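You operate a simulated robot arm through the tools that you are given. There is no shell and no other tool.

Carry out the task below with a simulated robot arm. There is one attempt and no reset: what you move stays moved.

TASK
Fetch the bottle marked spring and stand it on the deck of the blue pallet. Take the white nozzle marked mist and leave it on top of the salt block two. Fetch the grey sponge and set it in the orange pail. Take the two-litre jug and put it on the deck of the blue pallet. Take the teal sponge on the label bench and put it away on the draining board. Close the brushes drawer of the steel bench. Shut the cupboard door under the basin. Pull the drawer of the packing bench open. The order is free. Set down upright: bottle marked spring, white nozzle marked mist, two-litre jug.

It is judged by the outcome, as a careful person would: the job done as asked, and still so three seconds after it is handed in. It fails if anything else is knocked over, pushed out of place, dropped, spilled or broken.

THE ROBOT
A 6-joint arm with a four-finger gripper on a trunk, on a base that moves. Base frame: it is fixed to the floor where the robot stands at the start and does not move with it; the origin is under the middle of the robot, x ahead of it, y to its left, z up. Units: m, rad, N and s.
It reaches about 1.041 m from its shoulder. Its first joint turns from -2.897 to 2.897 rad. Places, roughly: bottle marked spring [-1.25, -1.75, 1]; brushes drawer of the steel bench [0.2, -2.6, 0.8]; cupboard door under the basin [0.7, -2.9, 0.4]; deck of the blue pallet [-1.9, -0.6, 0.5]; draining board [-0.2, -2.8, 0.9]; drawer of the packing bench [-0.9, -2, 0.7]; grey sponge (10x7x5 cm) [-1, -2.3, 0.9]; orange pail (25x23x32 cm) [-1.4, -1.9, 1]; salt block two [-1.5, -1.75, 1]; teal sponge (10x7x5 cm) [8, -1.6, 0.9]; two-litre jug (18x12x24 cm) [0, -2.8, 0.4]; white nozzle marked mist [-1.25, -2.25, 1]. Payload 3.67 kg.
The tool frame sits at the grasp point between the pads (the TCP): z along the fingers, y along the line on which they close. The tips reach 0.028 m beyond it. The gripper opens to 0.112 m; its body begins 0.073 m behind the TCP.
Orientation is that of the tool frame in the base frame, as a unit quaternion [x, y, z, w]. With the fingers straight down and closing along the base's y, the tool's x points along the base's -x, its y along +y and its z along -z.

THE INTERFACE
- The arm moves only by the tool apply_moves. Its argument "rows" is a list of rows, each an object (a shift or turn left out is 0, a gripper value left out holds the last) with "delta_pos": the shift along the tool's x, y, z in units of 500 mm (1.0 is 500 mm), a list of three; "delta_rot": the turn, a rotation vector about the tool's x, y, z in units of 180 degrees (1.0 is 180 degrees), a list of three; "fingers": the gripper command, from -1 (fully open) to 1 (shut), values between in proportion. In form: [{"delta_pos": [x, y, z], "delta_rot": [rx, ry, rz], "fingers": fingers}, ...]. A call has 1 to 20 rows; each row is the pose to reach, as a shift and turn from the pose commanded when the call began, along the tool's axes at that moment. A call with a number of a shift or a turn outside -1 to 1 is refused whole. Rows are played at 5 a second. More than 0.05 m and 0.15 rad between two rows, or a gripper value outside its range, and nothing of the call is played. A pose out of reach is approached as far as the arm can. The call stops where the force on the tool passes 40 N (or 10 N more than at its start, if that is more) or the arm is blocked; 0.2 s more then pass. The fingers move at their own pace (about 0.1025 m/s each) and stop on an object; they squeeze with about 29 N. The grip force told is the motor's: it shows also when the fingers shut on nothing. Time passes only in rows, and 0.2 s behind the last, so rows that repeat a pose let the fingers close. The reply holds the time, the measured pose of the TCP, the force on the tool along the base axes, the opening and the grip force, in the units named above and with some noise, with the torque about the TCP (base axes, N m) and any sound that the robot's microphone picked up.
- Cameras (640 x 400 px; columns grow to the right, rows downward): "scene" is now at [0.1136, 0.2154, 1.3517]; the picture's right is [-0.01, -1.00, 0.00], its down [-0.36, 0.00, -0.93] and it looks along [0.93, -0.01, -0.36] (base axes); focal length 269 px, centre (320, 200). "wrist" rides on the gripper at [0.06, -0.018, -0.104] in the tool frame; the picture's right is [0.29, 0.96, 0.00], its down [-0.80, 0.24, -0.55] and it looks along [-0.53, 0.16, 0.83] (tool axes); focal length 234 px, centre (320, 200). There is no depth. A picture from a camera that has moved, and an enlarged one, comes with that camera's place and axes in the base frame and with its lens.
- capture(camera): a new picture of that camera. The clock stands still meanwhile.
- base_move(legs): drives the robot by 1 to 6 legs, each [ahead, left, turn to the left] in m, m and rad, along the robot's own axes; the way and the turn of a leg run together, so that a leg with both is an arc; at most 1.5 m and 3.142 rad a leg. The arm and the cameras ride along, it lands a little off, and it stops where it bumps. It gives what a move gives.
- pan_tilt(pan, tilt): turns the head with the scene camera to pan (to the left, within 2.496 rad either way) and tilt (down, from -0.506 to 1.204), counted from straight ahead of the robot. It gives what a move gives.
- enlarge(camera, box): a new picture of the part [left, top, right, bottom] of that camera's present view, enlarged. The clock stands still meanwhile.
- close_job(): hands the job in; it is judged then, once.

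Places have to be worked out from the pictures, the camera data and where the tool is seen. Open the gripper and draw the arm clear of the work before you hand the job in, unless the task says otherwise.

The tools are called after "Emit:" as a command line: name --argument value ..., lists and objects as JSON in quotes. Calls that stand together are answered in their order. apply_moves: Moves the arm, as the interface text tells. Its arguments: {"type":"object","properties":{"rows":{"type":"array"}},"required":["rows"]} The other tools are called the same way: base_move (legs) drives the base; pan_tilt (pan, tilt) turns the head that bears the scene camera; capture (camera) takes a picture; enlarge (camera, box) takes an enlarged picture of a part of a camera's view; close_job () hands the job in.

At the start:

```text
clock: 0.0
eef_pos: [0.6249, -0.0331, 1.155]
orientation: [0.0, 1.0, 0.0, 0.0]
wrist_force: [0.4, 0.0, -0.2]
ft_torque: [0.0, 0.02, -0.02]
finger_gap: 0.1121
finger_force: 0.1
robot x, y, heading: [-0.0035, 0.0026, -0.001]
head pan, tilt (commanded): [-0.014, 0.372]
```

scene: 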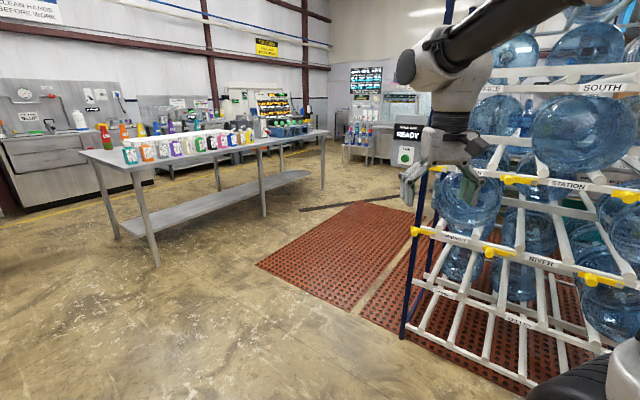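
wrist: 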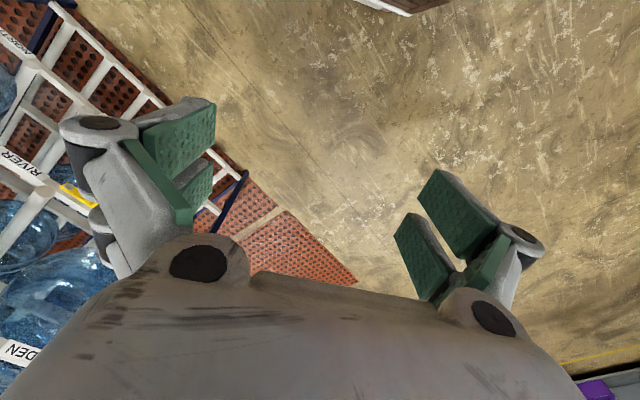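

The start view shows a long bench ahead and a bottle rack to the right; most work lies behind and to the right. I turn the head to the right to look over the area.

Emit:
pan_tilt --pan -1.3 --tilt 0.3

Emit:
capture --camera "scene"

Emit:
pan_tilt --pan -2.3 --tilt 0.3

Emit:
capture --camera "scene"

Emit:
pan_tilt --pan 2.4 --tilt 0.3

Emit:
capture --camera "scene"

Emit:
pan_tilt --pan 1.2 --tilt 0.3

Emit:
capture --camera "scene"

```text
clock: 1.5
eef_pos: [0.6231, -0.0325, 1.1549]
orientation: [0.0, 1.0, 0.0, 0.0]
wrist_force: [-0.9, -0.4, 0.0]
ft_torque: [0.02, 0.03, 0.0]
finger_gap: 0.1119
finger_force: 0.1
robot x, y, heading: [-0.0014, -0.001, 0.0]
head pan, tilt (commanded): [-1.3, 0.3]
```

```text
taken
camera scene: at [0.0457, 0.1266, 1.3584], right [-0.96, -0.27, 0.0], down [-0.08, 0.28, -0.96], along [0.26, -0.92, -0.3], focal length 269 px, centre (320, 200)
```

scene: 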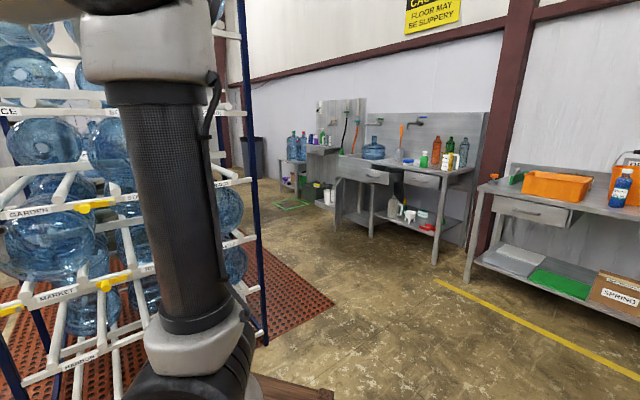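

```text
clock: 2.7
eef_pos: [0.6241, -0.033, 1.1546]
orientation: [-0.001, 1.0, -0.001, 0.0]
wrist_force: [0.4, -0.1, -0.1]
ft_torque: [0.0, 0.01, 0.0]
finger_gap: 0.1121
finger_force: 0.0
robot x, y, heading: [0.0004, 0.0023, -0.002]
head pan, tilt (commanded): [-2.3, 0.3]
```

```text
taken
camera scene: at [-0.0415, 0.1469, 1.3584], right [-0.75, 0.67, 0.0], down [0.2, 0.22, -0.96], along [-0.64, -0.71, -0.3], focal length 269 px, centre (320, 200)
```

scene: 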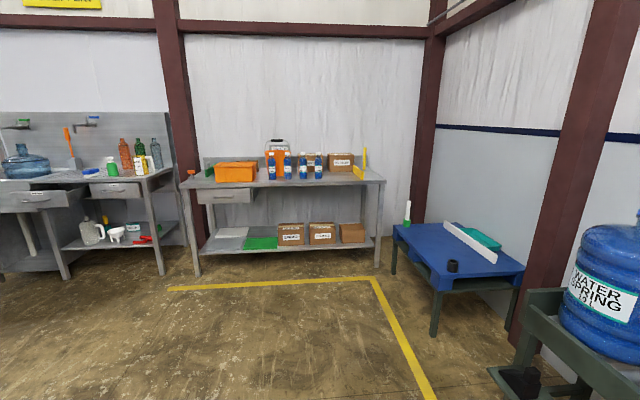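

```text
clock: 6.5
eef_pos: [0.625, -0.033, 1.1557]
orientation: [0.0, 1.0, -0.001, 0.0]
wrist_force: [-0.9, -0.2, -0.5]
ft_torque: [0.01, -0.01, 0.02]
finger_gap: 0.1117
finger_force: 0.0
robot x, y, heading: [-0.0003, 0.0042, -0.006]
head pan, tilt (commanded): [2.4, 0.3]
```

```text
taken
camera scene: at [-0.0481, 0.2797, 1.3584], right [0.68, 0.74, 0.0], down [0.22, -0.2, -0.96], along [-0.7, 0.65, -0.3], focal length 269 px, centre (320, 200)
```

scene: 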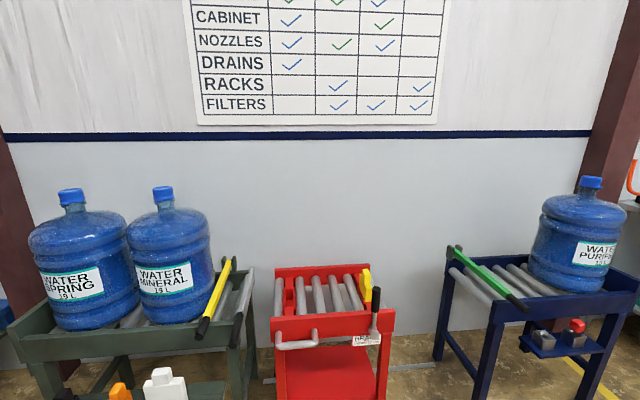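

```text
clock: 7.9
eef_pos: [0.624, -0.0317, 1.1546]
orientation: [0.0, 1.0, 0.0, 0.0]
wrist_force: [0.3, 0.2, -0.3]
ft_torque: [0.0, 0.03, 0.02]
finger_gap: 0.112
finger_force: 0.0
robot x, y, heading: [0.0027, 0.0026, -0.002]
head pan, tilt (commanded): [1.201, 0.3]
```

```text
taken
camera scene: at [0.0544, 0.3037, 1.3584], right [0.93, -0.36, 0.0], down [-0.11, -0.28, -0.96], along [0.34, 0.89, -0.3], focal length 269 px, centre (320, 200)
```

scene: 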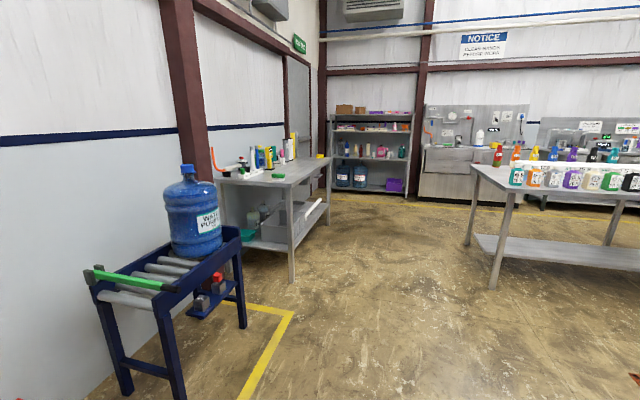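

I have an overview: packing bench near (-1.2,-2.1), steel bench near (0.2,-2.8), blue pallet near (-1.9,-0.6). I drive toward the packing bench, facing -y, and look closer.

Emit:
base_move --legs '[[0, 0, -1.57], [0.2, -0.9, 0]]'

Emit:
pan_tilt --pan -0.3 --tilt 0.35

Emit:
capture --camera "scene"

Emit:
capture --camera "wrist"

```text
clock: 16.6
eef_pos: [-0.965, -0.812, 1.1555]
orientation: [0.715, 0.699, 0.001, 0.0]
wrist_force: [0.0, -0.2, 0.1]
ft_torque: [-0.01, -0.04, -0.05]
finger_gap: 0.1119
finger_force: 0.1
robot x, y, heading: [-0.9202, -0.1891, -1.594]
head pan, tilt (commanded): [1.201, 0.3]
```

```text
clock: 18.2
eef_pos: [-0.9668, -0.8101, 1.1554]
orientation: [0.715, 0.699, 0.001, 0.0]
wrist_force: [-0.7, 0.4, -0.5]
ft_torque: [-0.02, 0.0, -0.01]
finger_gap: 0.1121
finger_force: 0.0
robot x, y, heading: [-0.9179, -0.1873, -1.595]
head pan, tilt (commanded): [-0.3, 0.351]
```

```text
taken
camera scene: at [-0.7339, -0.2996, 1.3536], right [-0.95, 0.32, 0.0], down [0.11, 0.33, -0.94], along [-0.3, -0.89, -0.34], focal length 269 px, centre (320, 200)
```

scene: 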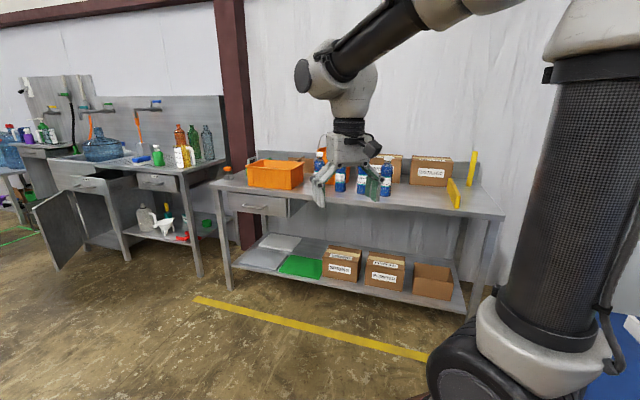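

```text
taken
camera wrist: at [-0.9827, -0.7481, 1.2583], right [0.96, 0.27, 0.0], down [0.22, -0.8, 0.55], along [0.15, -0.53, -0.83], focal length 234 px, centre (320, 200)
```

wrist: 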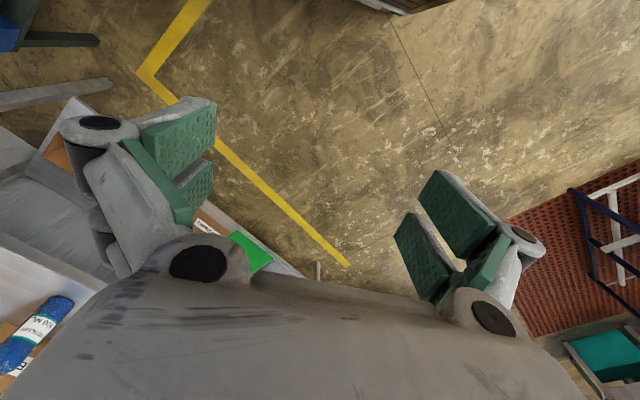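

The robot now faces the packing bench. I enlarge parts of the view to identify the objects on it.

Emit:
enlarge --camera "scene" --box '[210, 130, 370, 230]'

Emit:
enlarge --camera "scene" --box '[340, 130, 500, 230]'

Emit:
enlarge --camera "scene" --box '[20, 90, 240, 270]'

Emit:
enlarge --camera "scene" --box '[220, 210, 480, 320]'

```text
4.00 times, centred on (290, 180) of scene
camera zoom: at [-0.7339, -0.2996, 1.3536], right [-0.95, 0.32, 0.0], down [0.11, 0.33, -0.94], along [-0.3, -0.89, -0.34], focal length 1076 px, centre (440, 280)
```

zoom: 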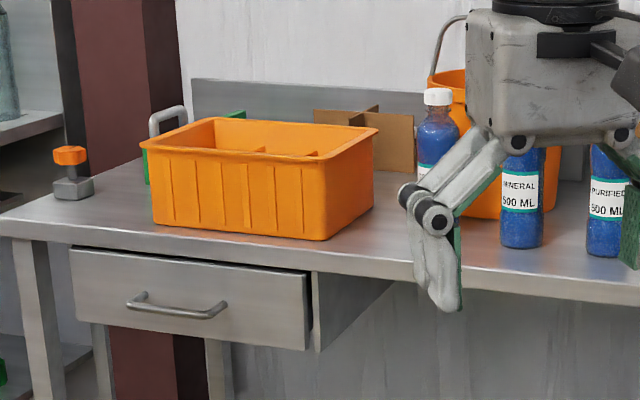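

```text
4.00 times, centred on (420, 180) of scene
camera zoom: at [-0.7339, -0.2996, 1.3536], right [-0.95, 0.32, 0.0], down [0.11, 0.33, -0.94], along [-0.3, -0.89, -0.34], focal length 1076 px, centre (-80, 280)
```

zoom: 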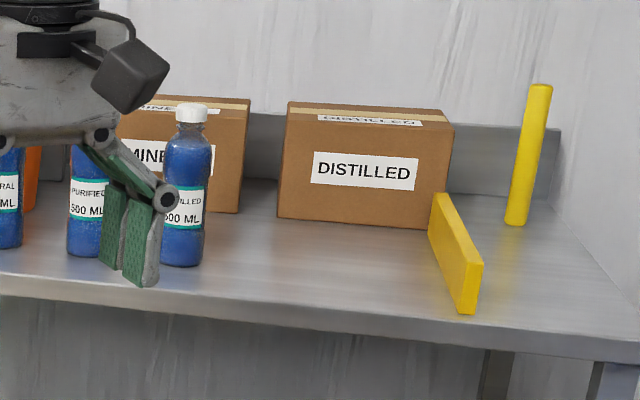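

```text
2.22 times, centred on (130, 180) of scene
camera zoom: at [-0.7339, -0.2996, 1.3536], right [-0.95, 0.32, 0.0], down [0.11, 0.33, -0.94], along [-0.3, -0.89, -0.34], focal length 598 px, centre (742, 244)
```

zoom: 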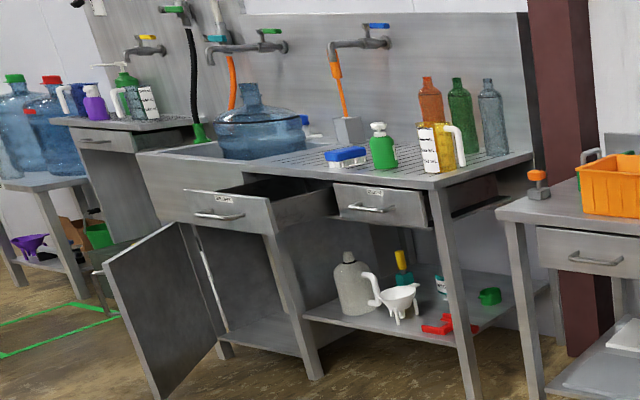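

```text
2.46 times, centred on (350, 265) of scene
camera zoom: at [-0.7339, -0.2996, 1.3536], right [-0.95, 0.32, 0.0], down [0.11, 0.33, -0.94], along [-0.3, -0.89, -0.34], focal length 662 px, centre (246, 40)
```

zoom: 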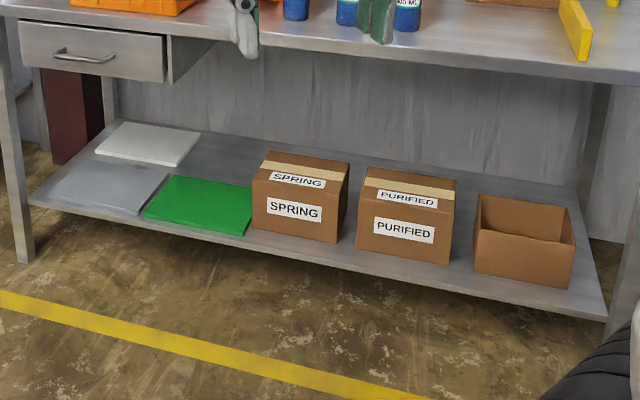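

The arm covers part of the bench, so I raise the tool 0.3 m and look again.

Emit:
apply_moves --rows '[{"delta_pos": [0, 0, -0.1]}, {"delta_pos": [0.0, 0, -0.2]}, {"delta_pos": [0.0, 0, -0.3]}, {"delta_pos": [0.0, 0, -0.4]}, {"delta_pos": [0.0, 0, -0.5]}, {"delta_pos": [0.0, 0, -0.6]}]'

Emit:
base_move --legs '[[0.35, 0, 0.024]]'

Emit:
pan_tilt --pan -0.4 --tilt 0.45

Emit:
capture --camera "scene"

Emit:
capture --camera "wrist"

```text
clock: 19.6
eef_pos: [-0.9691, -0.8096, 1.4352]
orientation: [0.716, 0.699, -0.001, 0.0]
wrist_force: [0.2, 0.2, -0.3]
ft_torque: [0.03, 0.01, 0.06]
finger_gap: 0.1119
finger_force: 0.1
out of reach, approached as far as the arm can: row 6
robot x, y, heading: [-0.9212, -0.1872, -1.597]
head pan, tilt (commanded): [-0.3, 0.351]
```

```text
clock: 21.9
eef_pos: [-0.9621, -1.1603, 1.4356]
orientation: [0.709, 0.705, -0.002, 0.001]
wrist_force: [0.1, 0.0, 0.2]
ft_torque: [0.04, -0.01, 0.02]
finger_gap: 0.1119
finger_force: 0.1
robot x, y, heading: [-0.9233, -0.5374, -1.574]
head pan, tilt (commanded): [-0.3, 0.351]
```

```text
clock: 22.5
eef_pos: [-0.9619, -1.1603, 1.436]
orientation: [0.709, 0.706, 0.0, 0.002]
wrist_force: [-0.2, 0.7, -0.3]
ft_torque: [0.0, 0.0, 0.03]
finger_gap: 0.112
finger_force: 0.1
robot x, y, heading: [-0.9251, -0.5387, -1.579]
head pan, tilt (commanded): [-0.4, 0.45]
```

```text
taken
camera scene: at [-0.745, -0.6417, 1.3445], right [-0.92, 0.39, 0.0], down [0.17, 0.4, -0.9], along [-0.35, -0.83, -0.43], focal length 269 px, centre (320, 200)
```

scene: 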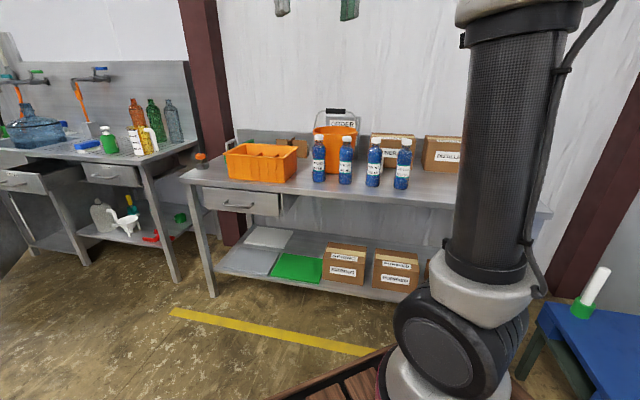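

```text
taken
camera wrist: at [-0.9794, -1.098, 1.5379], right [0.96, 0.28, 0.0], down [0.24, -0.8, 0.56], along [0.16, -0.53, -0.83], focal length 234 px, centre (320, 200)
```

wrist: 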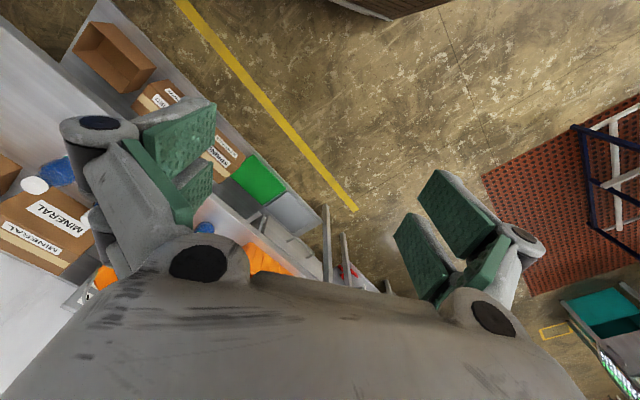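

Now the bottles and pail are unobstructed. I enlarge these regions.

Emit:
enlarge --camera "scene" --box '[290, 100, 450, 200]'

Emit:
enlarge --camera "scene" --box '[180, 110, 340, 210]'

Emit:
enlarge --camera "scene" --box '[10, 50, 210, 250]'

```text
4.00 times, centred on (370, 150) of scene
camera zoom: at [-0.745, -0.6417, 1.3445], right [-0.92, 0.39, 0.0], down [0.17, 0.4, -0.9], along [-0.35, -0.83, -0.43], focal length 1076 px, centre (120, 400)
```

zoom: 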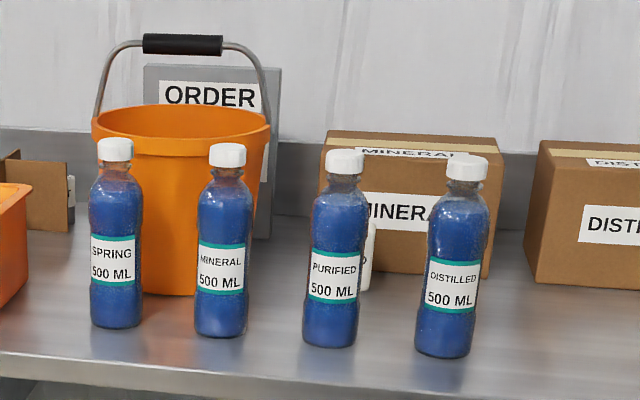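

```text
4.00 times, centred on (260, 160) of scene
camera zoom: at [-0.745, -0.6417, 1.3445], right [-0.92, 0.39, 0.0], down [0.17, 0.4, -0.9], along [-0.35, -0.83, -0.43], focal length 1076 px, centre (560, 360)
```

zoom: 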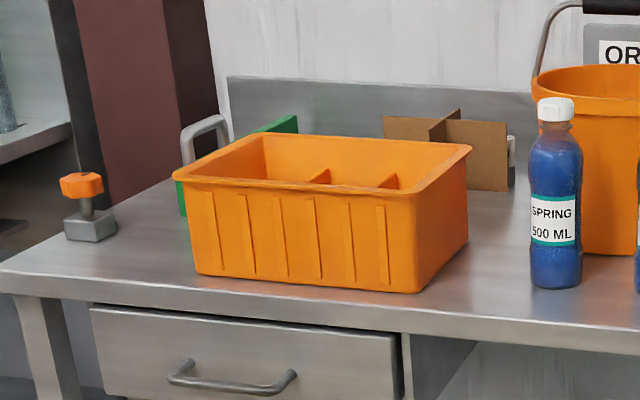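

```text
2.00 times, centred on (110, 150) of scene
camera zoom: at [-0.745, -0.6417, 1.3445], right [-0.92, 0.39, 0.0], down [0.17, 0.4, -0.9], along [-0.35, -0.83, -0.43], focal length 538 px, centre (740, 300)
```

zoom: 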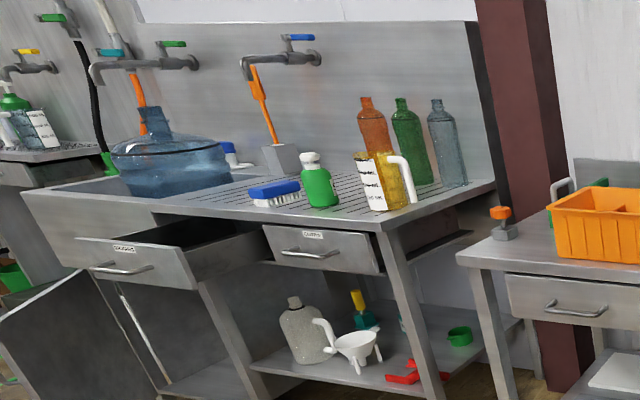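

The packing bench turns out to be skewed to the base axes (its front normal is about heading -2.23). I turn to face it squarely and look down to learn the robot's own footprint.

Emit:
base_move --legs '[[0, 0, -0.65]]'

Emit:
pan_tilt --pan 0 --tilt 1.2

Emit:
capture --camera "scene"

Emit:
pan_tilt --pan 0 --tilt 0.5

Emit:
capture --camera "scene"

Emit:
capture --camera "wrist"

```text
clock: 24.7
eef_pos: [-1.338, -1.004, 1.4354]
orientation: [0.9, 0.436, -0.002, 0.001]
wrist_force: [-0.2, 0.1, -1.0]
ft_torque: [-0.02, -0.01, 0.0]
finger_gap: 0.1119
finger_force: 0.1
robot x, y, heading: [-0.9227, -0.5378, -2.237]
head pan, tilt (commanded): [-0.4, 0.45]
```

```text
clock: 25.8
eef_pos: [-1.3382, -1.005, 1.4349]
orientation: [0.9, 0.436, -0.001, 0.001]
wrist_force: [-0.8, -0.3, -0.3]
ft_torque: [-0.01, -0.01, -0.01]
finger_gap: 0.1119
finger_force: 0.1
robot x, y, heading: [-0.9231, -0.5368, -2.238]
head pan, tilt (commanded): [0.0, 1.201]
```

```text
taken
camera scene: at [-0.8026, -0.7292, 1.2863], right [-0.78, 0.62, 0.0], down [0.58, 0.73, -0.36], along [-0.23, -0.28, -0.93], focal length 269 px, centre (320, 200)
```

scene: 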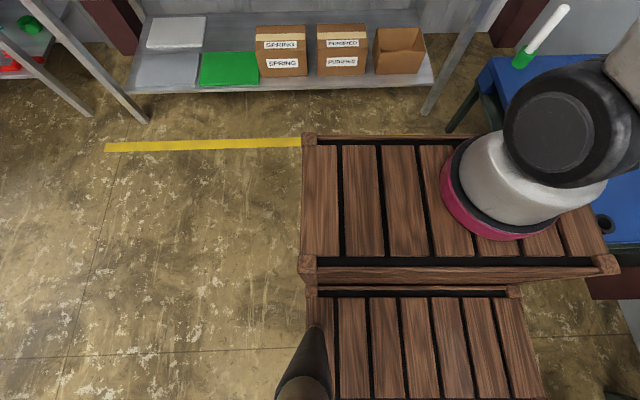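

```text
clock: 26.9
eef_pos: [-1.3394, -1.0036, 1.4351]
orientation: [0.9, 0.435, -0.002, 0.001]
wrist_force: [0.0, 0.3, -0.6]
ft_torque: [-0.01, -0.03, 0.01]
finger_gap: 0.112
finger_force: 0.1
robot x, y, heading: [-0.9251, -0.5361, -2.241]
head pan, tilt (commanded): [0.0, 0.499]
```

```text
taken
camera scene: at [-0.8243, -0.7566, 1.3399], right [-0.78, 0.62, 0.0], down [0.3, 0.38, -0.88], along [-0.54, -0.69, -0.48], focal length 269 px, centre (320, 200)
```

scene: 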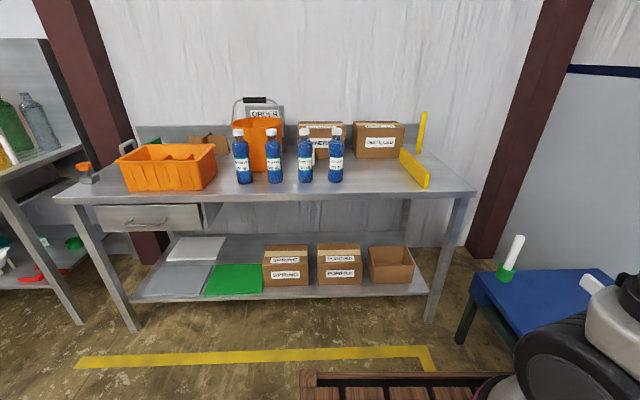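

```text
taken
camera wrist: at [-1.315, -0.9438, 1.5379], right [0.93, -0.37, 0.0], down [-0.31, -0.77, 0.56], along [-0.21, -0.52, -0.83], focal length 234 px, centre (320, 200)
```

wrist: 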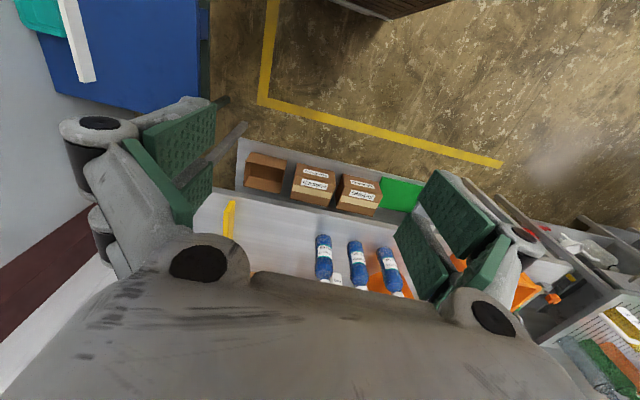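

Facing the bench nearly squarely, I place its front edge about 1.0 m ahead and the spring bottle at about (ahead 1.10, left 0.53), i.e. near (-1.20,-1.73). I shift left and forward so the bottle is under the arm's working lane.

Emit:
base_move --legs '[[0, 0, 0.026], [0, 0.56, 0], [0.4, 0, 0]]'

Emit:
pan_tilt --pan -0.3 --tilt 0.6

Emit:
capture --camera "scene"

Emit:
capture --camera "wrist"

```text
clock: 32.6
eef_pos: [-1.102, -1.6857, 1.4364]
orientation: [0.892, 0.451, -0.002, 0.0]
wrist_force: [0.3, -0.3, -0.6]
ft_torque: [-0.04, -0.04, 0.02]
finger_gap: 0.1119
finger_force: 0.1
robot x, y, heading: [-0.7057, -1.2071, -2.204]
head pan, tilt (commanded): [0.0, 0.499]
```

```text
clock: 33.4
eef_pos: [-1.1019, -1.6856, 1.4346]
orientation: [0.892, 0.451, -0.001, 0.001]
wrist_force: [0.3, 0.5, -0.2]
ft_torque: [0.0, -0.04, 0.0]
finger_gap: 0.112
finger_force: 0.1
robot x, y, heading: [-0.702, -1.2035, -2.207]
head pan, tilt (commanded): [-0.3, 0.6]
```

```text
taken
camera scene: at [-0.6145, -1.3983, 1.3309], right [-0.6, 0.8, 0.0], down [0.45, 0.34, -0.83], along [-0.66, -0.49, -0.56], focal length 269 px, centre (320, 200)
```

scene: 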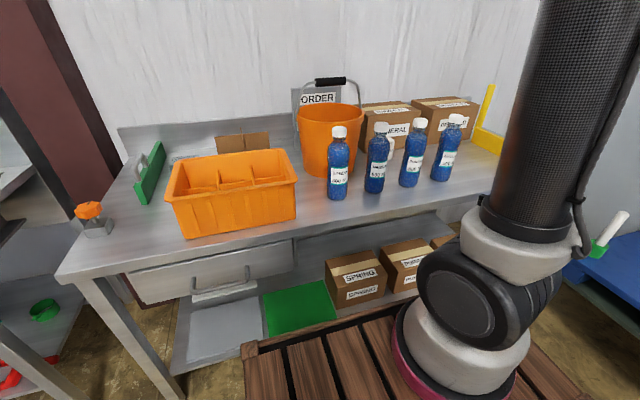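

```text
taken
camera wrist: at [-1.0808, -1.6242, 1.5379], right [0.94, -0.33, 0.0], down [-0.28, -0.78, 0.56], along [-0.19, -0.52, -0.83], focal length 234 px, centre (320, 200)
```

wrist: 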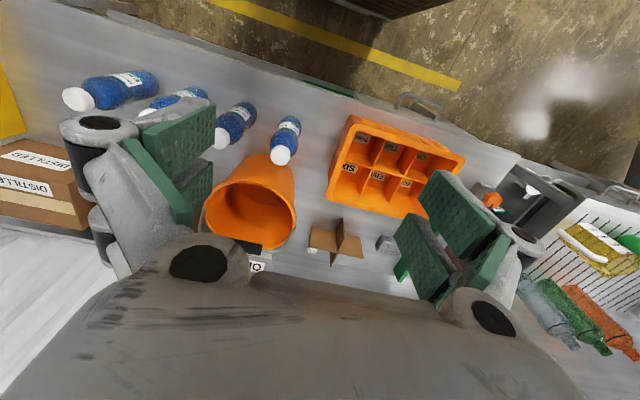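

From above I can see the crate, a brown cross divider with something white beside it, a grey block behind and the pail. I enlarge the wrist view for details.

Emit:
enlarge --camera "wrist" --box '[240, 180, 440, 305]'

Emit:
enlarge --camera "scene" --box '[100, 110, 300, 235]'

Emit:
enlarge --camera "scene" --box '[300, 90, 480, 205]'

Emit:
enlarge --camera "wrist" --box '[40, 40, 340, 240]'

```text
3.20 times, centred on (340, 242) of wrist
camera zoom: at [-1.0808, -1.6242, 1.5379], right [0.94, -0.33, 0.0], down [-0.28, -0.78, 0.56], along [-0.19, -0.52, -0.83], focal length 749 px, centre (256, 64)
```

zoom: 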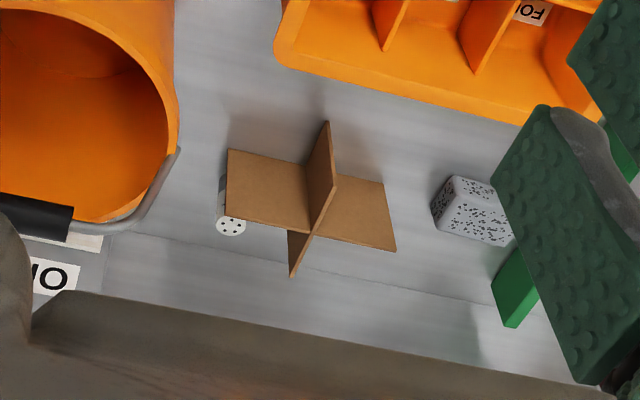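

```text
3.20 times, centred on (200, 172) of scene
camera zoom: at [-0.6145, -1.3983, 1.3309], right [-0.6, 0.8, 0.0], down [0.45, 0.34, -0.83], along [-0.66, -0.49, -0.56], focal length 860 px, centre (704, 288)
```

zoom: 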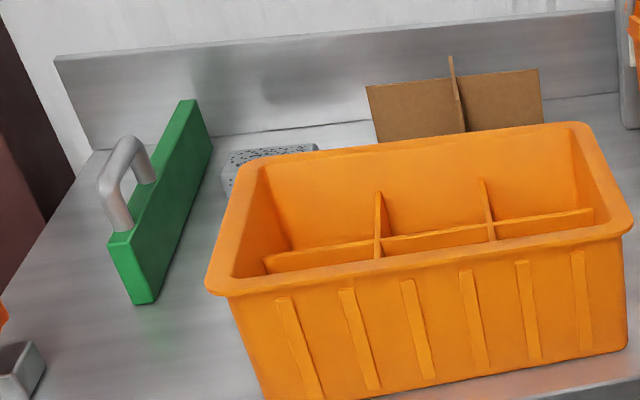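

```text
3.48 times, centred on (390, 148) of scene
camera zoom: at [-0.6145, -1.3983, 1.3309], right [-0.6, 0.8, 0.0], down [0.45, 0.34, -0.83], along [-0.66, -0.49, -0.56], focal length 935 px, centre (76, 383)
```

zoom: 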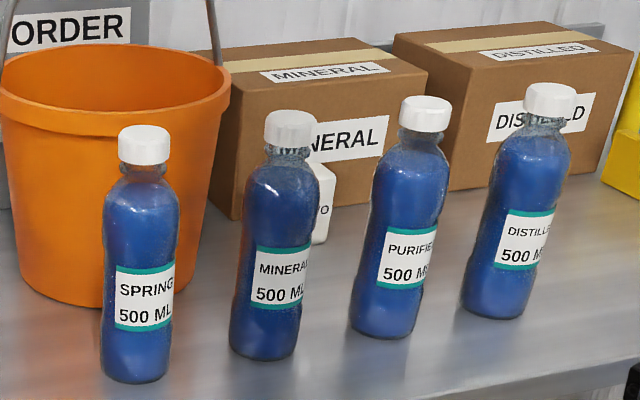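

```text
2.00 times, centred on (190, 140) of wrist
camera zoom: at [-1.0808, -1.6242, 1.5379], right [0.94, -0.33, 0.0], down [-0.28, -0.78, 0.56], along [-0.19, -0.52, -0.83], focal length 468 px, centre (580, 320)
```

zoom: 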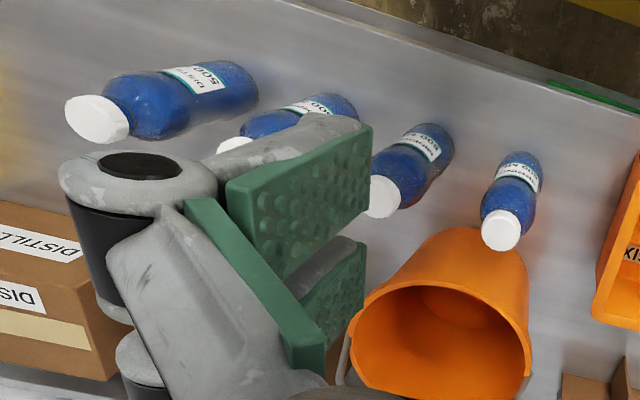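

Triangulating both cameras, the bench top is at z≈0.85 and the spring bottle's cap top at about (-1.23,-1.783,1.067). I move the tool horizontally over it at the present height with fingers partly closed, then check.

Emit:
apply_moves --rows '[{"delta_pos": [-0.08, -0.024, 0], "fingers": -0.6}, {"delta_pos": [-0.16, -0.047, 0.0]}, {"delta_pos": [-0.24, -0.07, 0.0]}, {"delta_pos": [-0.31, -0.09, 0.0]}, {"delta_pos": [-0.31, -0.09, 0.1]}, {"delta_pos": [-0.31, -0.09, 0.2]}, {"delta_pos": [-0.31, -0.09, 0.3]}, {"delta_pos": [-0.31, -0.09, 0.4]}, {"delta_pos": [-0.31, -0.09, 0.46]}]'

Emit:
capture --camera "wrist"

Emit:
capture --camera "scene"

```text
clock: 35.4
eef_pos: [-1.2268, -1.7849, 1.2051]
orientation: [0.892, 0.451, -0.002, 0.002]
wrist_force: [-0.7, 1.4, 0.7]
ft_torque: [-0.02, 0.01, 0.0]
finger_gap: 0.0895
finger_force: 0.1
out of reach, approached as far as the arm can: row 2, 3, 4
robot x, y, heading: [-0.7066, -1.2065, -2.206]
head pan, tilt (commanded): [-0.3, 0.6]
```

```text
taken
camera wrist: at [-1.2057, -1.7237, 1.3076], right [0.94, -0.33, 0.0], down [-0.28, -0.78, 0.56], along [-0.19, -0.53, -0.83], focal length 234 px, centre (320, 200)
```

wrist: 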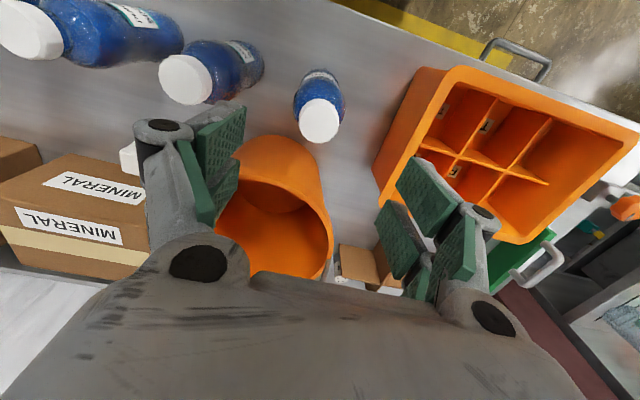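

```text
taken
camera scene: at [-0.6145, -1.3981, 1.3309], right [-0.6, 0.8, 0.0], down [0.45, 0.34, -0.83], along [-0.66, -0.49, -0.56], focal length 269 px, centre (320, 200)
```

scene: 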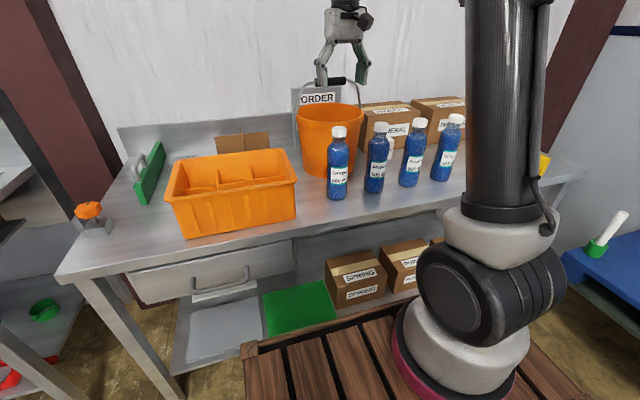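

The tool axis (pixel column 320, expected row ~120) lies right on the spring bottle's cap, with clearance to pail and crate. I lower to about z=1.01 and close.

Emit:
apply_moves --rows '[{"delta_pos": [0, 0, 0.1]}, {"delta_pos": [0, 0, 0.2]}, {"delta_pos": [0, 0, 0.3]}, {"delta_pos": [0, 0, 0.35]}, {"delta_pos": [0, 0, 0.38]}]'

Emit:
capture --camera "wrist"

Emit:
enlarge --camera "scene" --box '[260, 60, 460, 210]'

```text
clock: 36.6
eef_pos: [-1.2323, -1.7846, 1.0171]
orientation: [0.893, 0.451, -0.002, 0.001]
wrist_force: [0.2, -0.3, 1.0]
ft_torque: [-0.03, 0.0, 0.0]
finger_gap: 0.0895
finger_force: 0.0
robot x, y, heading: [-0.7041, -1.2018, -2.206]
head pan, tilt (commanded): [-0.3, 0.6]
```

```text
taken
camera wrist: at [-1.2108, -1.7236, 1.1194], right [0.94, -0.33, 0.0], down [-0.28, -0.78, 0.56], along [-0.19, -0.53, -0.83], focal length 234 px, centre (320, 200)
```

wrist: 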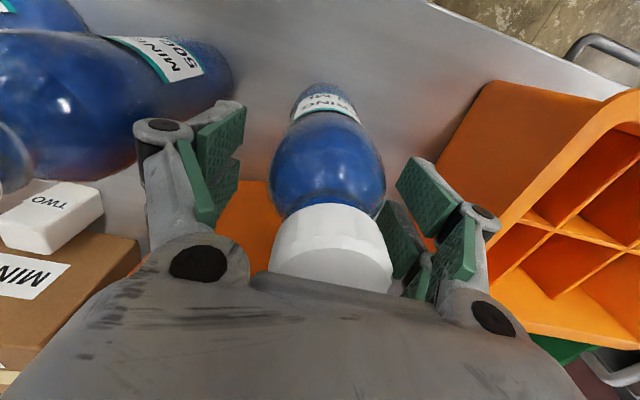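

```text
2.67 times, centred on (360, 135) of scene
camera zoom: at [-0.6145, -1.3981, 1.3309], right [-0.6, 0.8, 0.0], down [0.45, 0.34, -0.83], along [-0.66, -0.49, -0.56], focal length 717 px, centre (213, 373)
```

zoom: 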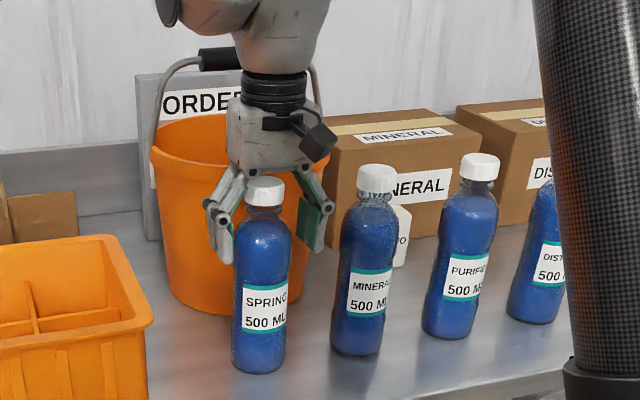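

The cap sits on the tool axis between the pads, so I close the gripper and hold.

Emit:
apply_moves --rows '[{"delta_pos": [0, 0, 0], "fingers": 1}, {"delta_pos": [0, 0, 0]}, {"delta_pos": [0, 0, 0]}, {"delta_pos": [0, 0, 0]}]'

Emit:
capture --camera "wrist"

```text
clock: 37.6
eef_pos: [-1.2326, -1.7847, 1.0173]
orientation: [0.892, 0.452, -0.002, 0.001]
wrist_force: [0.1, -3.2, 5.5]
ft_torque: [-0.45, 0.16, 0.09]
finger_gap: 0.0641
finger_force: 29.0
robot x, y, heading: [-0.7058, -1.2032, -2.204]
head pan, tilt (commanded): [-0.3, 0.6]
```

```text
taken
camera wrist: at [-1.2107, -1.7238, 1.1198], right [0.94, -0.33, 0.0], down [-0.28, -0.78, 0.56], along [-0.19, -0.53, -0.83], focal length 234 px, centre (320, 200)
```

wrist: 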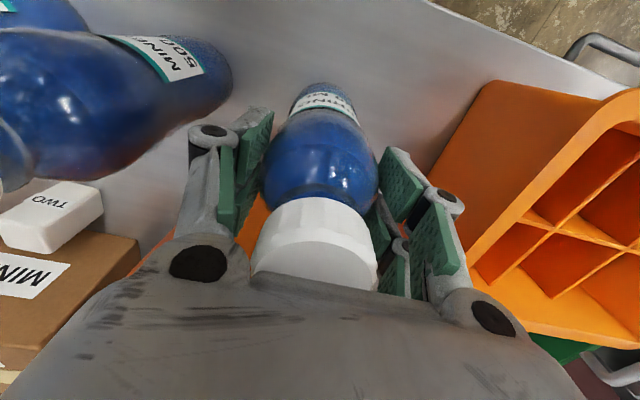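

Gripped at 0.064 m with 29 N. I lift slowly and verify that the bottle comes along.

Emit:
apply_moves --rows '[{"delta_pos": [0, 0, -0.03]}, {"delta_pos": [0, 0, -0.06]}, {"delta_pos": [0, 0, -0.1]}, {"delta_pos": [0, 0, -0.1]}]'

Emit:
capture --camera "wrist"

Emit:
capture --camera "scene"

```text
clock: 38.6
eef_pos: [-1.2318, -1.7832, 1.0665]
orientation: [0.892, 0.451, -0.001, 0.001]
wrist_force: [0.4, 0.4, -5.5]
ft_torque: [-0.03, -0.02, 0.05]
finger_gap: 0.0639
finger_force: 29.6
robot x, y, heading: [-0.7024, -1.2041, -2.207]
head pan, tilt (commanded): [-0.3, 0.6]
```

```text
taken
camera wrist: at [-1.2097, -1.7224, 1.169], right [0.94, -0.33, 0.0], down [-0.28, -0.78, 0.56], along [-0.19, -0.52, -0.83], focal length 234 px, centre (320, 200)
```

wrist: 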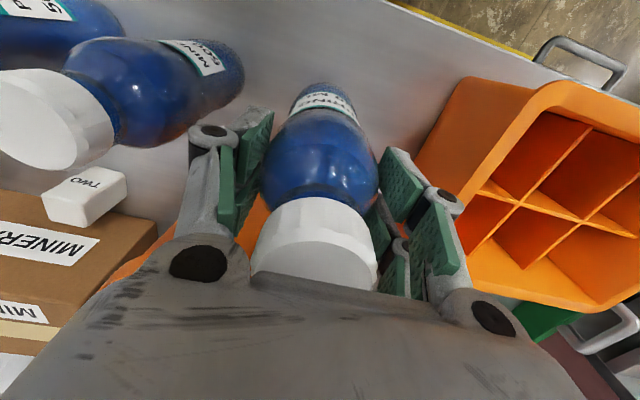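

```text
taken
camera scene: at [-0.6147, -1.3984, 1.3309], right [-0.6, 0.8, 0.0], down [0.45, 0.34, -0.82], along [-0.66, -0.49, -0.57], focal length 269 px, centre (320, 200)
```

scene: 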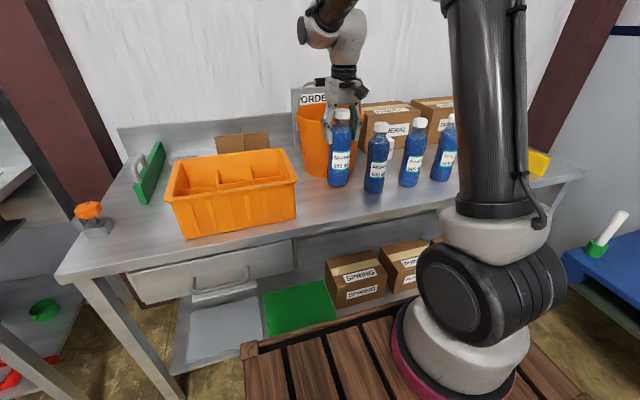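

The bottle (≈0.56 kg) is held upright. I raise and retract it, then pan right to view the blue pallet.

Emit:
apply_moves --rows '[{"delta_pos": [0, 0, -0.1]}, {"delta_pos": [0, 0, -0.2]}, {"delta_pos": [0.0, 0, -0.3]}, {"delta_pos": [0.08, 0.02, -0.35]}, {"delta_pos": [0.16, 0.04, -0.38]}, {"delta_pos": [0.24, 0.06, -0.38]}, {"delta_pos": [0.31, 0.09, -0.38]}]'

Emit:
base_move --legs '[[-0.35, 0, 0]]'

Emit:
pan_tilt --pan -1.2 --tilt 0.5

Emit:
capture --camera "scene"

```text
clock: 40.2
eef_pos: [-1.1066, -1.6887, 1.2551]
orientation: [0.892, 0.452, -0.002, 0.001]
wrist_force: [0.1, 0.4, -5.7]
ft_torque: [0.06, -0.05, 0.01]
finger_gap: 0.064
finger_force: 29.1
robot x, y, heading: [-0.7065, -1.2055, -2.208]
head pan, tilt (commanded): [-0.3, 0.6]
```

```text
clock: 42.5
eef_pos: [-0.9005, -1.4123, 1.2557]
orientation: [0.891, 0.454, -0.002, 0.001]
wrist_force: [0.3, -1.1, -5.2]
ft_torque: [-0.01, 0.02, -0.03]
finger_gap: 0.0639
finger_force: 28.7
robot x, y, heading: [-0.502, -0.9266, -2.197]
head pan, tilt (commanded): [-0.3, 0.6]
```

```text
clock: 43.7
eef_pos: [-0.9001, -1.4127, 1.2547]
orientation: [0.891, 0.454, -0.002, 0.001]
wrist_force: [-0.1, 0.0, -5.9]
ft_torque: [0.02, 0.03, 0.02]
finger_gap: 0.0641
finger_force: 28.9
robot x, y, heading: [-0.5041, -0.9309, -2.202]
head pan, tilt (commanded): [-1.201, 0.499]
```

```text
taken
camera scene: at [-0.4278, -1.0437, 1.34], right [0.26, 0.97, 0.0], down [0.46, -0.12, -0.88], along [-0.85, 0.23, -0.48], focal length 269 px, centre (320, 200)
```

scene: 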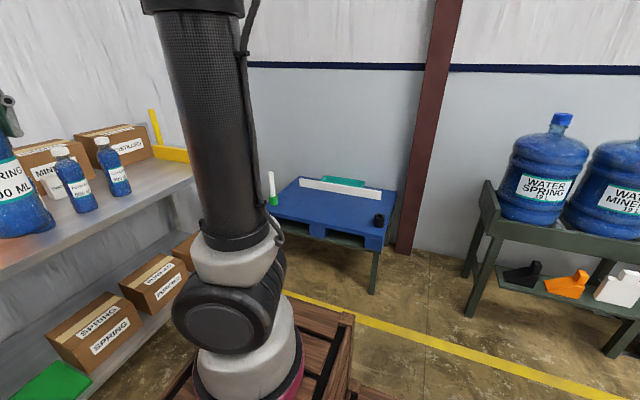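

The pallet deck (≈0.7×0.6 m, z≈0.5) is centred near (-1.84,-0.57); it holds a pole at the front-left corner, a long white bar toward the back and a black cup at right. I enlarge to see its surface.

Emit:
enlarge --camera "scene" --box '[250, 160, 420, 270]'

```text
3.64 times, centred on (335, 215) of scene
camera zoom: at [-0.4278, -1.0437, 1.34], right [0.26, 0.97, 0.0], down [0.46, -0.12, -0.88], along [-0.85, 0.23, -0.48], focal length 978 px, centre (266, 146)
```

zoom: 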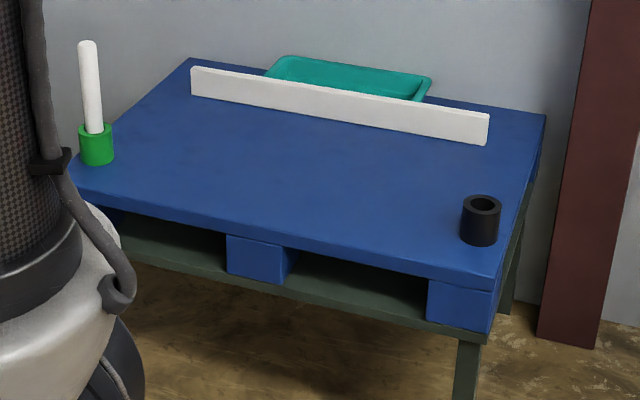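

The deck is flat and clear in the middle. I turn right to face it (heading ≈2.6) and drive to a stance from which the deck centre is about 0.85 m ahead.

Emit:
base_move --legs '[[0, 0, -1.48], [0.4, 0.44, 0]]'

Emit:
pan_tilt --pan 0 --tilt 0.7

Emit:
capture --camera "scene"

Emit:
capture --camera "wrist"

```text
clock: 50.7
eef_pos: [-1.5946, -0.7461, 1.2555]
orientation: [0.963, -0.27, -0.001, 0.0]
wrist_force: [0.4, -0.5, -5.2]
ft_torque: [0.02, -0.02, -0.01]
finger_gap: 0.0642
finger_force: 28.8
robot x, y, heading: [-1.0813, -1.1044, 2.594]
head pan, tilt (commanded): [-1.201, 0.499]
```

```text
clock: 52.1
eef_pos: [-1.5949, -0.7465, 1.2557]
orientation: [0.963, -0.269, -0.001, -0.001]
wrist_force: [0.2, 0.4, -5.1]
ft_torque: [-0.01, 0.0, -0.03]
finger_gap: 0.064
finger_force: 29.6
robot x, y, heading: [-1.0743, -1.1016, 2.599]
head pan, tilt (commanded): [0.0, 0.7]
```

```text
taken
camera scene: at [-1.2775, -1.2304, 1.3223], right [0.52, 0.85, 0.0], down [0.55, -0.34, -0.76], along [-0.65, 0.4, -0.64], focal length 269 px, centre (320, 200)
```

scene: 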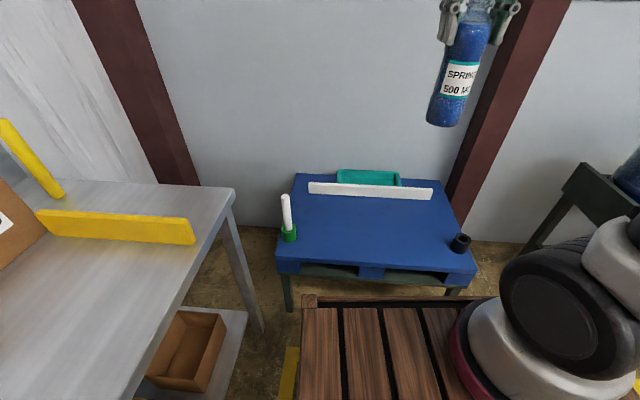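

```text
taken
camera wrist: at [-1.5335, -0.7599, 1.3581], right [-0.25, -0.97, 0.0], down [-0.8, 0.21, 0.56], along [-0.54, 0.14, -0.83], focal length 234 px, centre (320, 200)
```

wrist: 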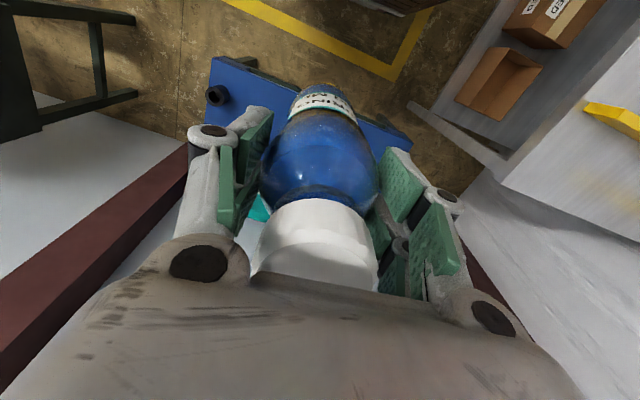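

I enlarge the present view of the pallet to fix the deck height and corners by triangulation with the previous view.

Emit:
enlarge --camera "scene" --box '[260, 150, 500, 300]'

```text
2.67 times, centred on (380, 225) of scene
camera zoom: at [-1.2775, -1.2304, 1.3223], right [0.52, 0.85, 0.0], down [0.55, -0.34, -0.76], along [-0.65, 0.4, -0.64], focal length 717 px, centre (160, 133)
```

zoom: 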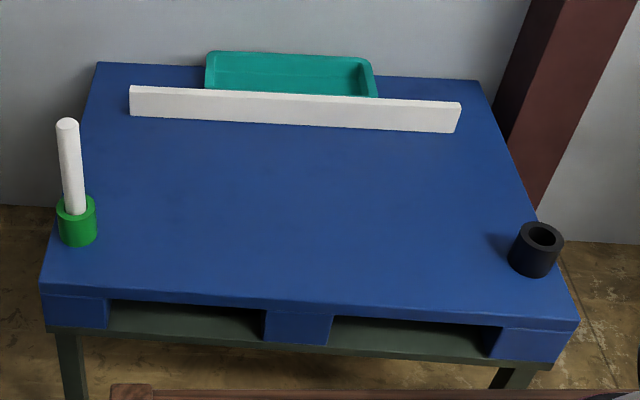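

The deck top is at z≈0.468, 0.77×0.58 m; I'll stand the bottle near (-1.955,-0.68), leaving room for the jug at (-1.81,-0.48). I drive ahead 0.13 m, then bring the tool over the spot.

Emit:
base_move --legs '[[0.13, 0, 0]]'

Emit:
apply_moves --rows '[{"delta_pos": [-0.07, 0.05, 0.0]}, {"delta_pos": [-0.14, 0.09, 0.0]}, {"delta_pos": [-0.21, 0.13, 0.05]}, {"delta_pos": [-0.28, 0.17, 0.08]}, {"delta_pos": [-0.34, 0.21, 0.14]}, {"delta_pos": [-0.41, 0.25, 0.2]}]'

Emit:
capture --camera "wrist"

Emit:
capture --camera "scene"

```text
clock: 53.4
eef_pos: [-1.7058, -0.6792, 1.2556]
orientation: [0.963, -0.27, -0.001, -0.001]
wrist_force: [-0.8, 0.2, -5.2]
ft_torque: [-0.02, -0.02, 0.04]
finger_gap: 0.064
finger_force: 28.8
robot x, y, heading: [-1.1881, -1.0359, 2.592]
head pan, tilt (commanded): [0.0, 0.7]
```

```text
refused: row 6 steps farther than a row can; nothing moved
```

```text
taken
camera wrist: at [-1.6445, -0.6916, 1.3581], right [-0.25, -0.97, 0.0], down [-0.8, 0.21, 0.56], along [-0.54, 0.14, -0.83], focal length 234 px, centre (320, 200)
```

wrist: 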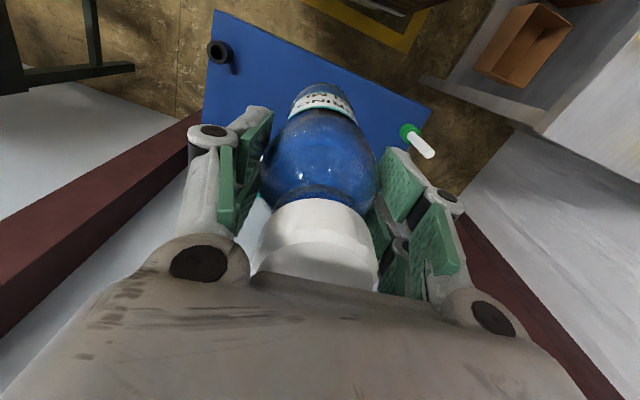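

```text
taken
camera scene: at [-1.389, -1.1625, 1.3222], right [0.52, 0.85, 0.0], down [0.55, -0.34, -0.76], along [-0.65, 0.4, -0.64], focal length 269 px, centre (320, 200)
```

scene: 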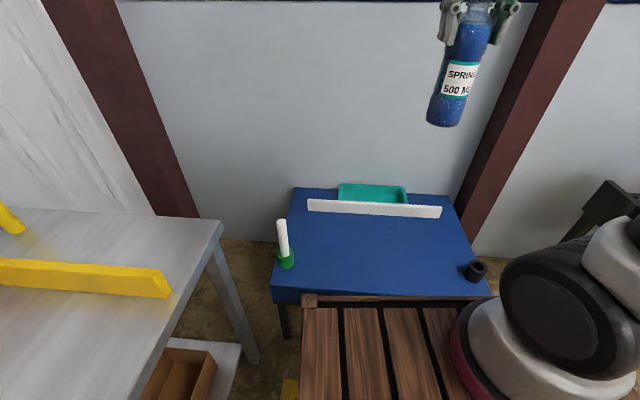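

The step was slightly too long; I replay it with smaller steps, going over the spot first and then down partway.

Emit:
apply_moves --rows '[{"delta_pos": [-0.071, 0.043, 0.0]}, {"delta_pos": [-0.142, 0.086, 0.0]}, {"delta_pos": [-0.213, 0.13, 0.0]}, {"delta_pos": [-0.284, 0.173, 0.0]}, {"delta_pos": [-0.355, 0.216, 0.0]}, {"delta_pos": [-0.426, 0.259, 0.0]}, {"delta_pos": [-0.426, 0.259, 0.09]}, {"delta_pos": [-0.426, 0.259, 0.18]}, {"delta_pos": [-0.426, 0.259, 0.27]}, {"delta_pos": [-0.426, 0.259, 0.36]}, {"delta_pos": [-0.426, 0.259, 0.45]}, {"delta_pos": [-0.426, 0.259, 0.54]}, {"delta_pos": [-0.426, 0.259, 0.63]}, {"delta_pos": [-0.426, 0.259, 0.72]}, {"delta_pos": [-0.426, 0.259, 0.81]}, {"delta_pos": [-0.426, 0.259, 0.9]}]'

Emit:
capture --camera "wrist"

Emit:
capture --camera "scene"

```text
clock: 56.8
eef_pos: [-1.9578, -0.6779, 0.8084]
orientation: [0.963, -0.27, -0.002, -0.001]
wrist_force: [0.1, -0.2, -4.2]
ft_torque: [0.02, -0.01, -0.02]
finger_gap: 0.0643
finger_force: 29.4
robot x, y, heading: [-1.1887, -1.0346, 2.59]
head pan, tilt (commanded): [0.0, 0.7]
```

```text
taken
camera wrist: at [-1.8968, -0.6905, 0.9116], right [-0.25, -0.97, 0.0], down [-0.8, 0.21, 0.56], along [-0.54, 0.14, -0.83], focal length 234 px, centre (320, 200)
```

wrist: 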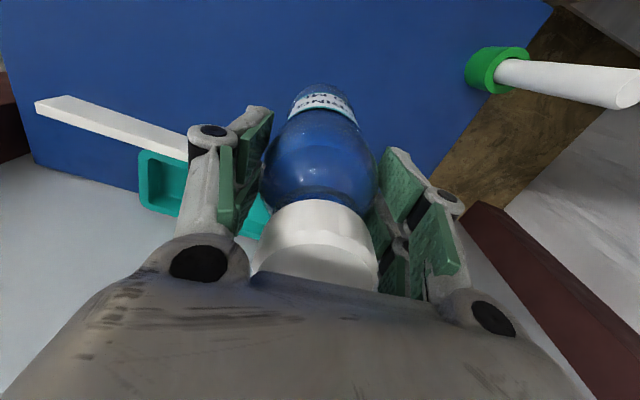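

```text
taken
camera scene: at [-1.3888, -1.1626, 1.3223], right [0.52, 0.85, 0.0], down [0.55, -0.34, -0.76], along [-0.65, 0.4, -0.64], focal length 269 px, centre (320, 200)
```

scene: 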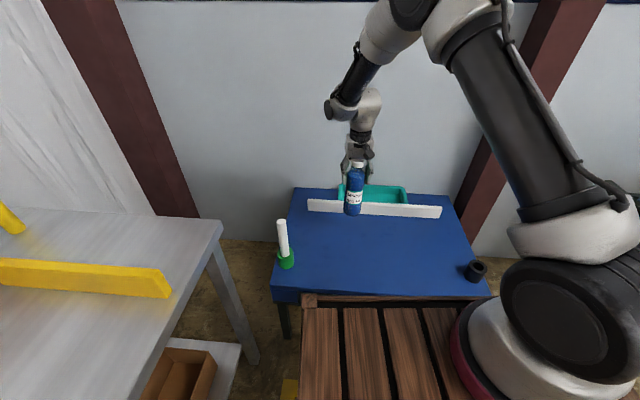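

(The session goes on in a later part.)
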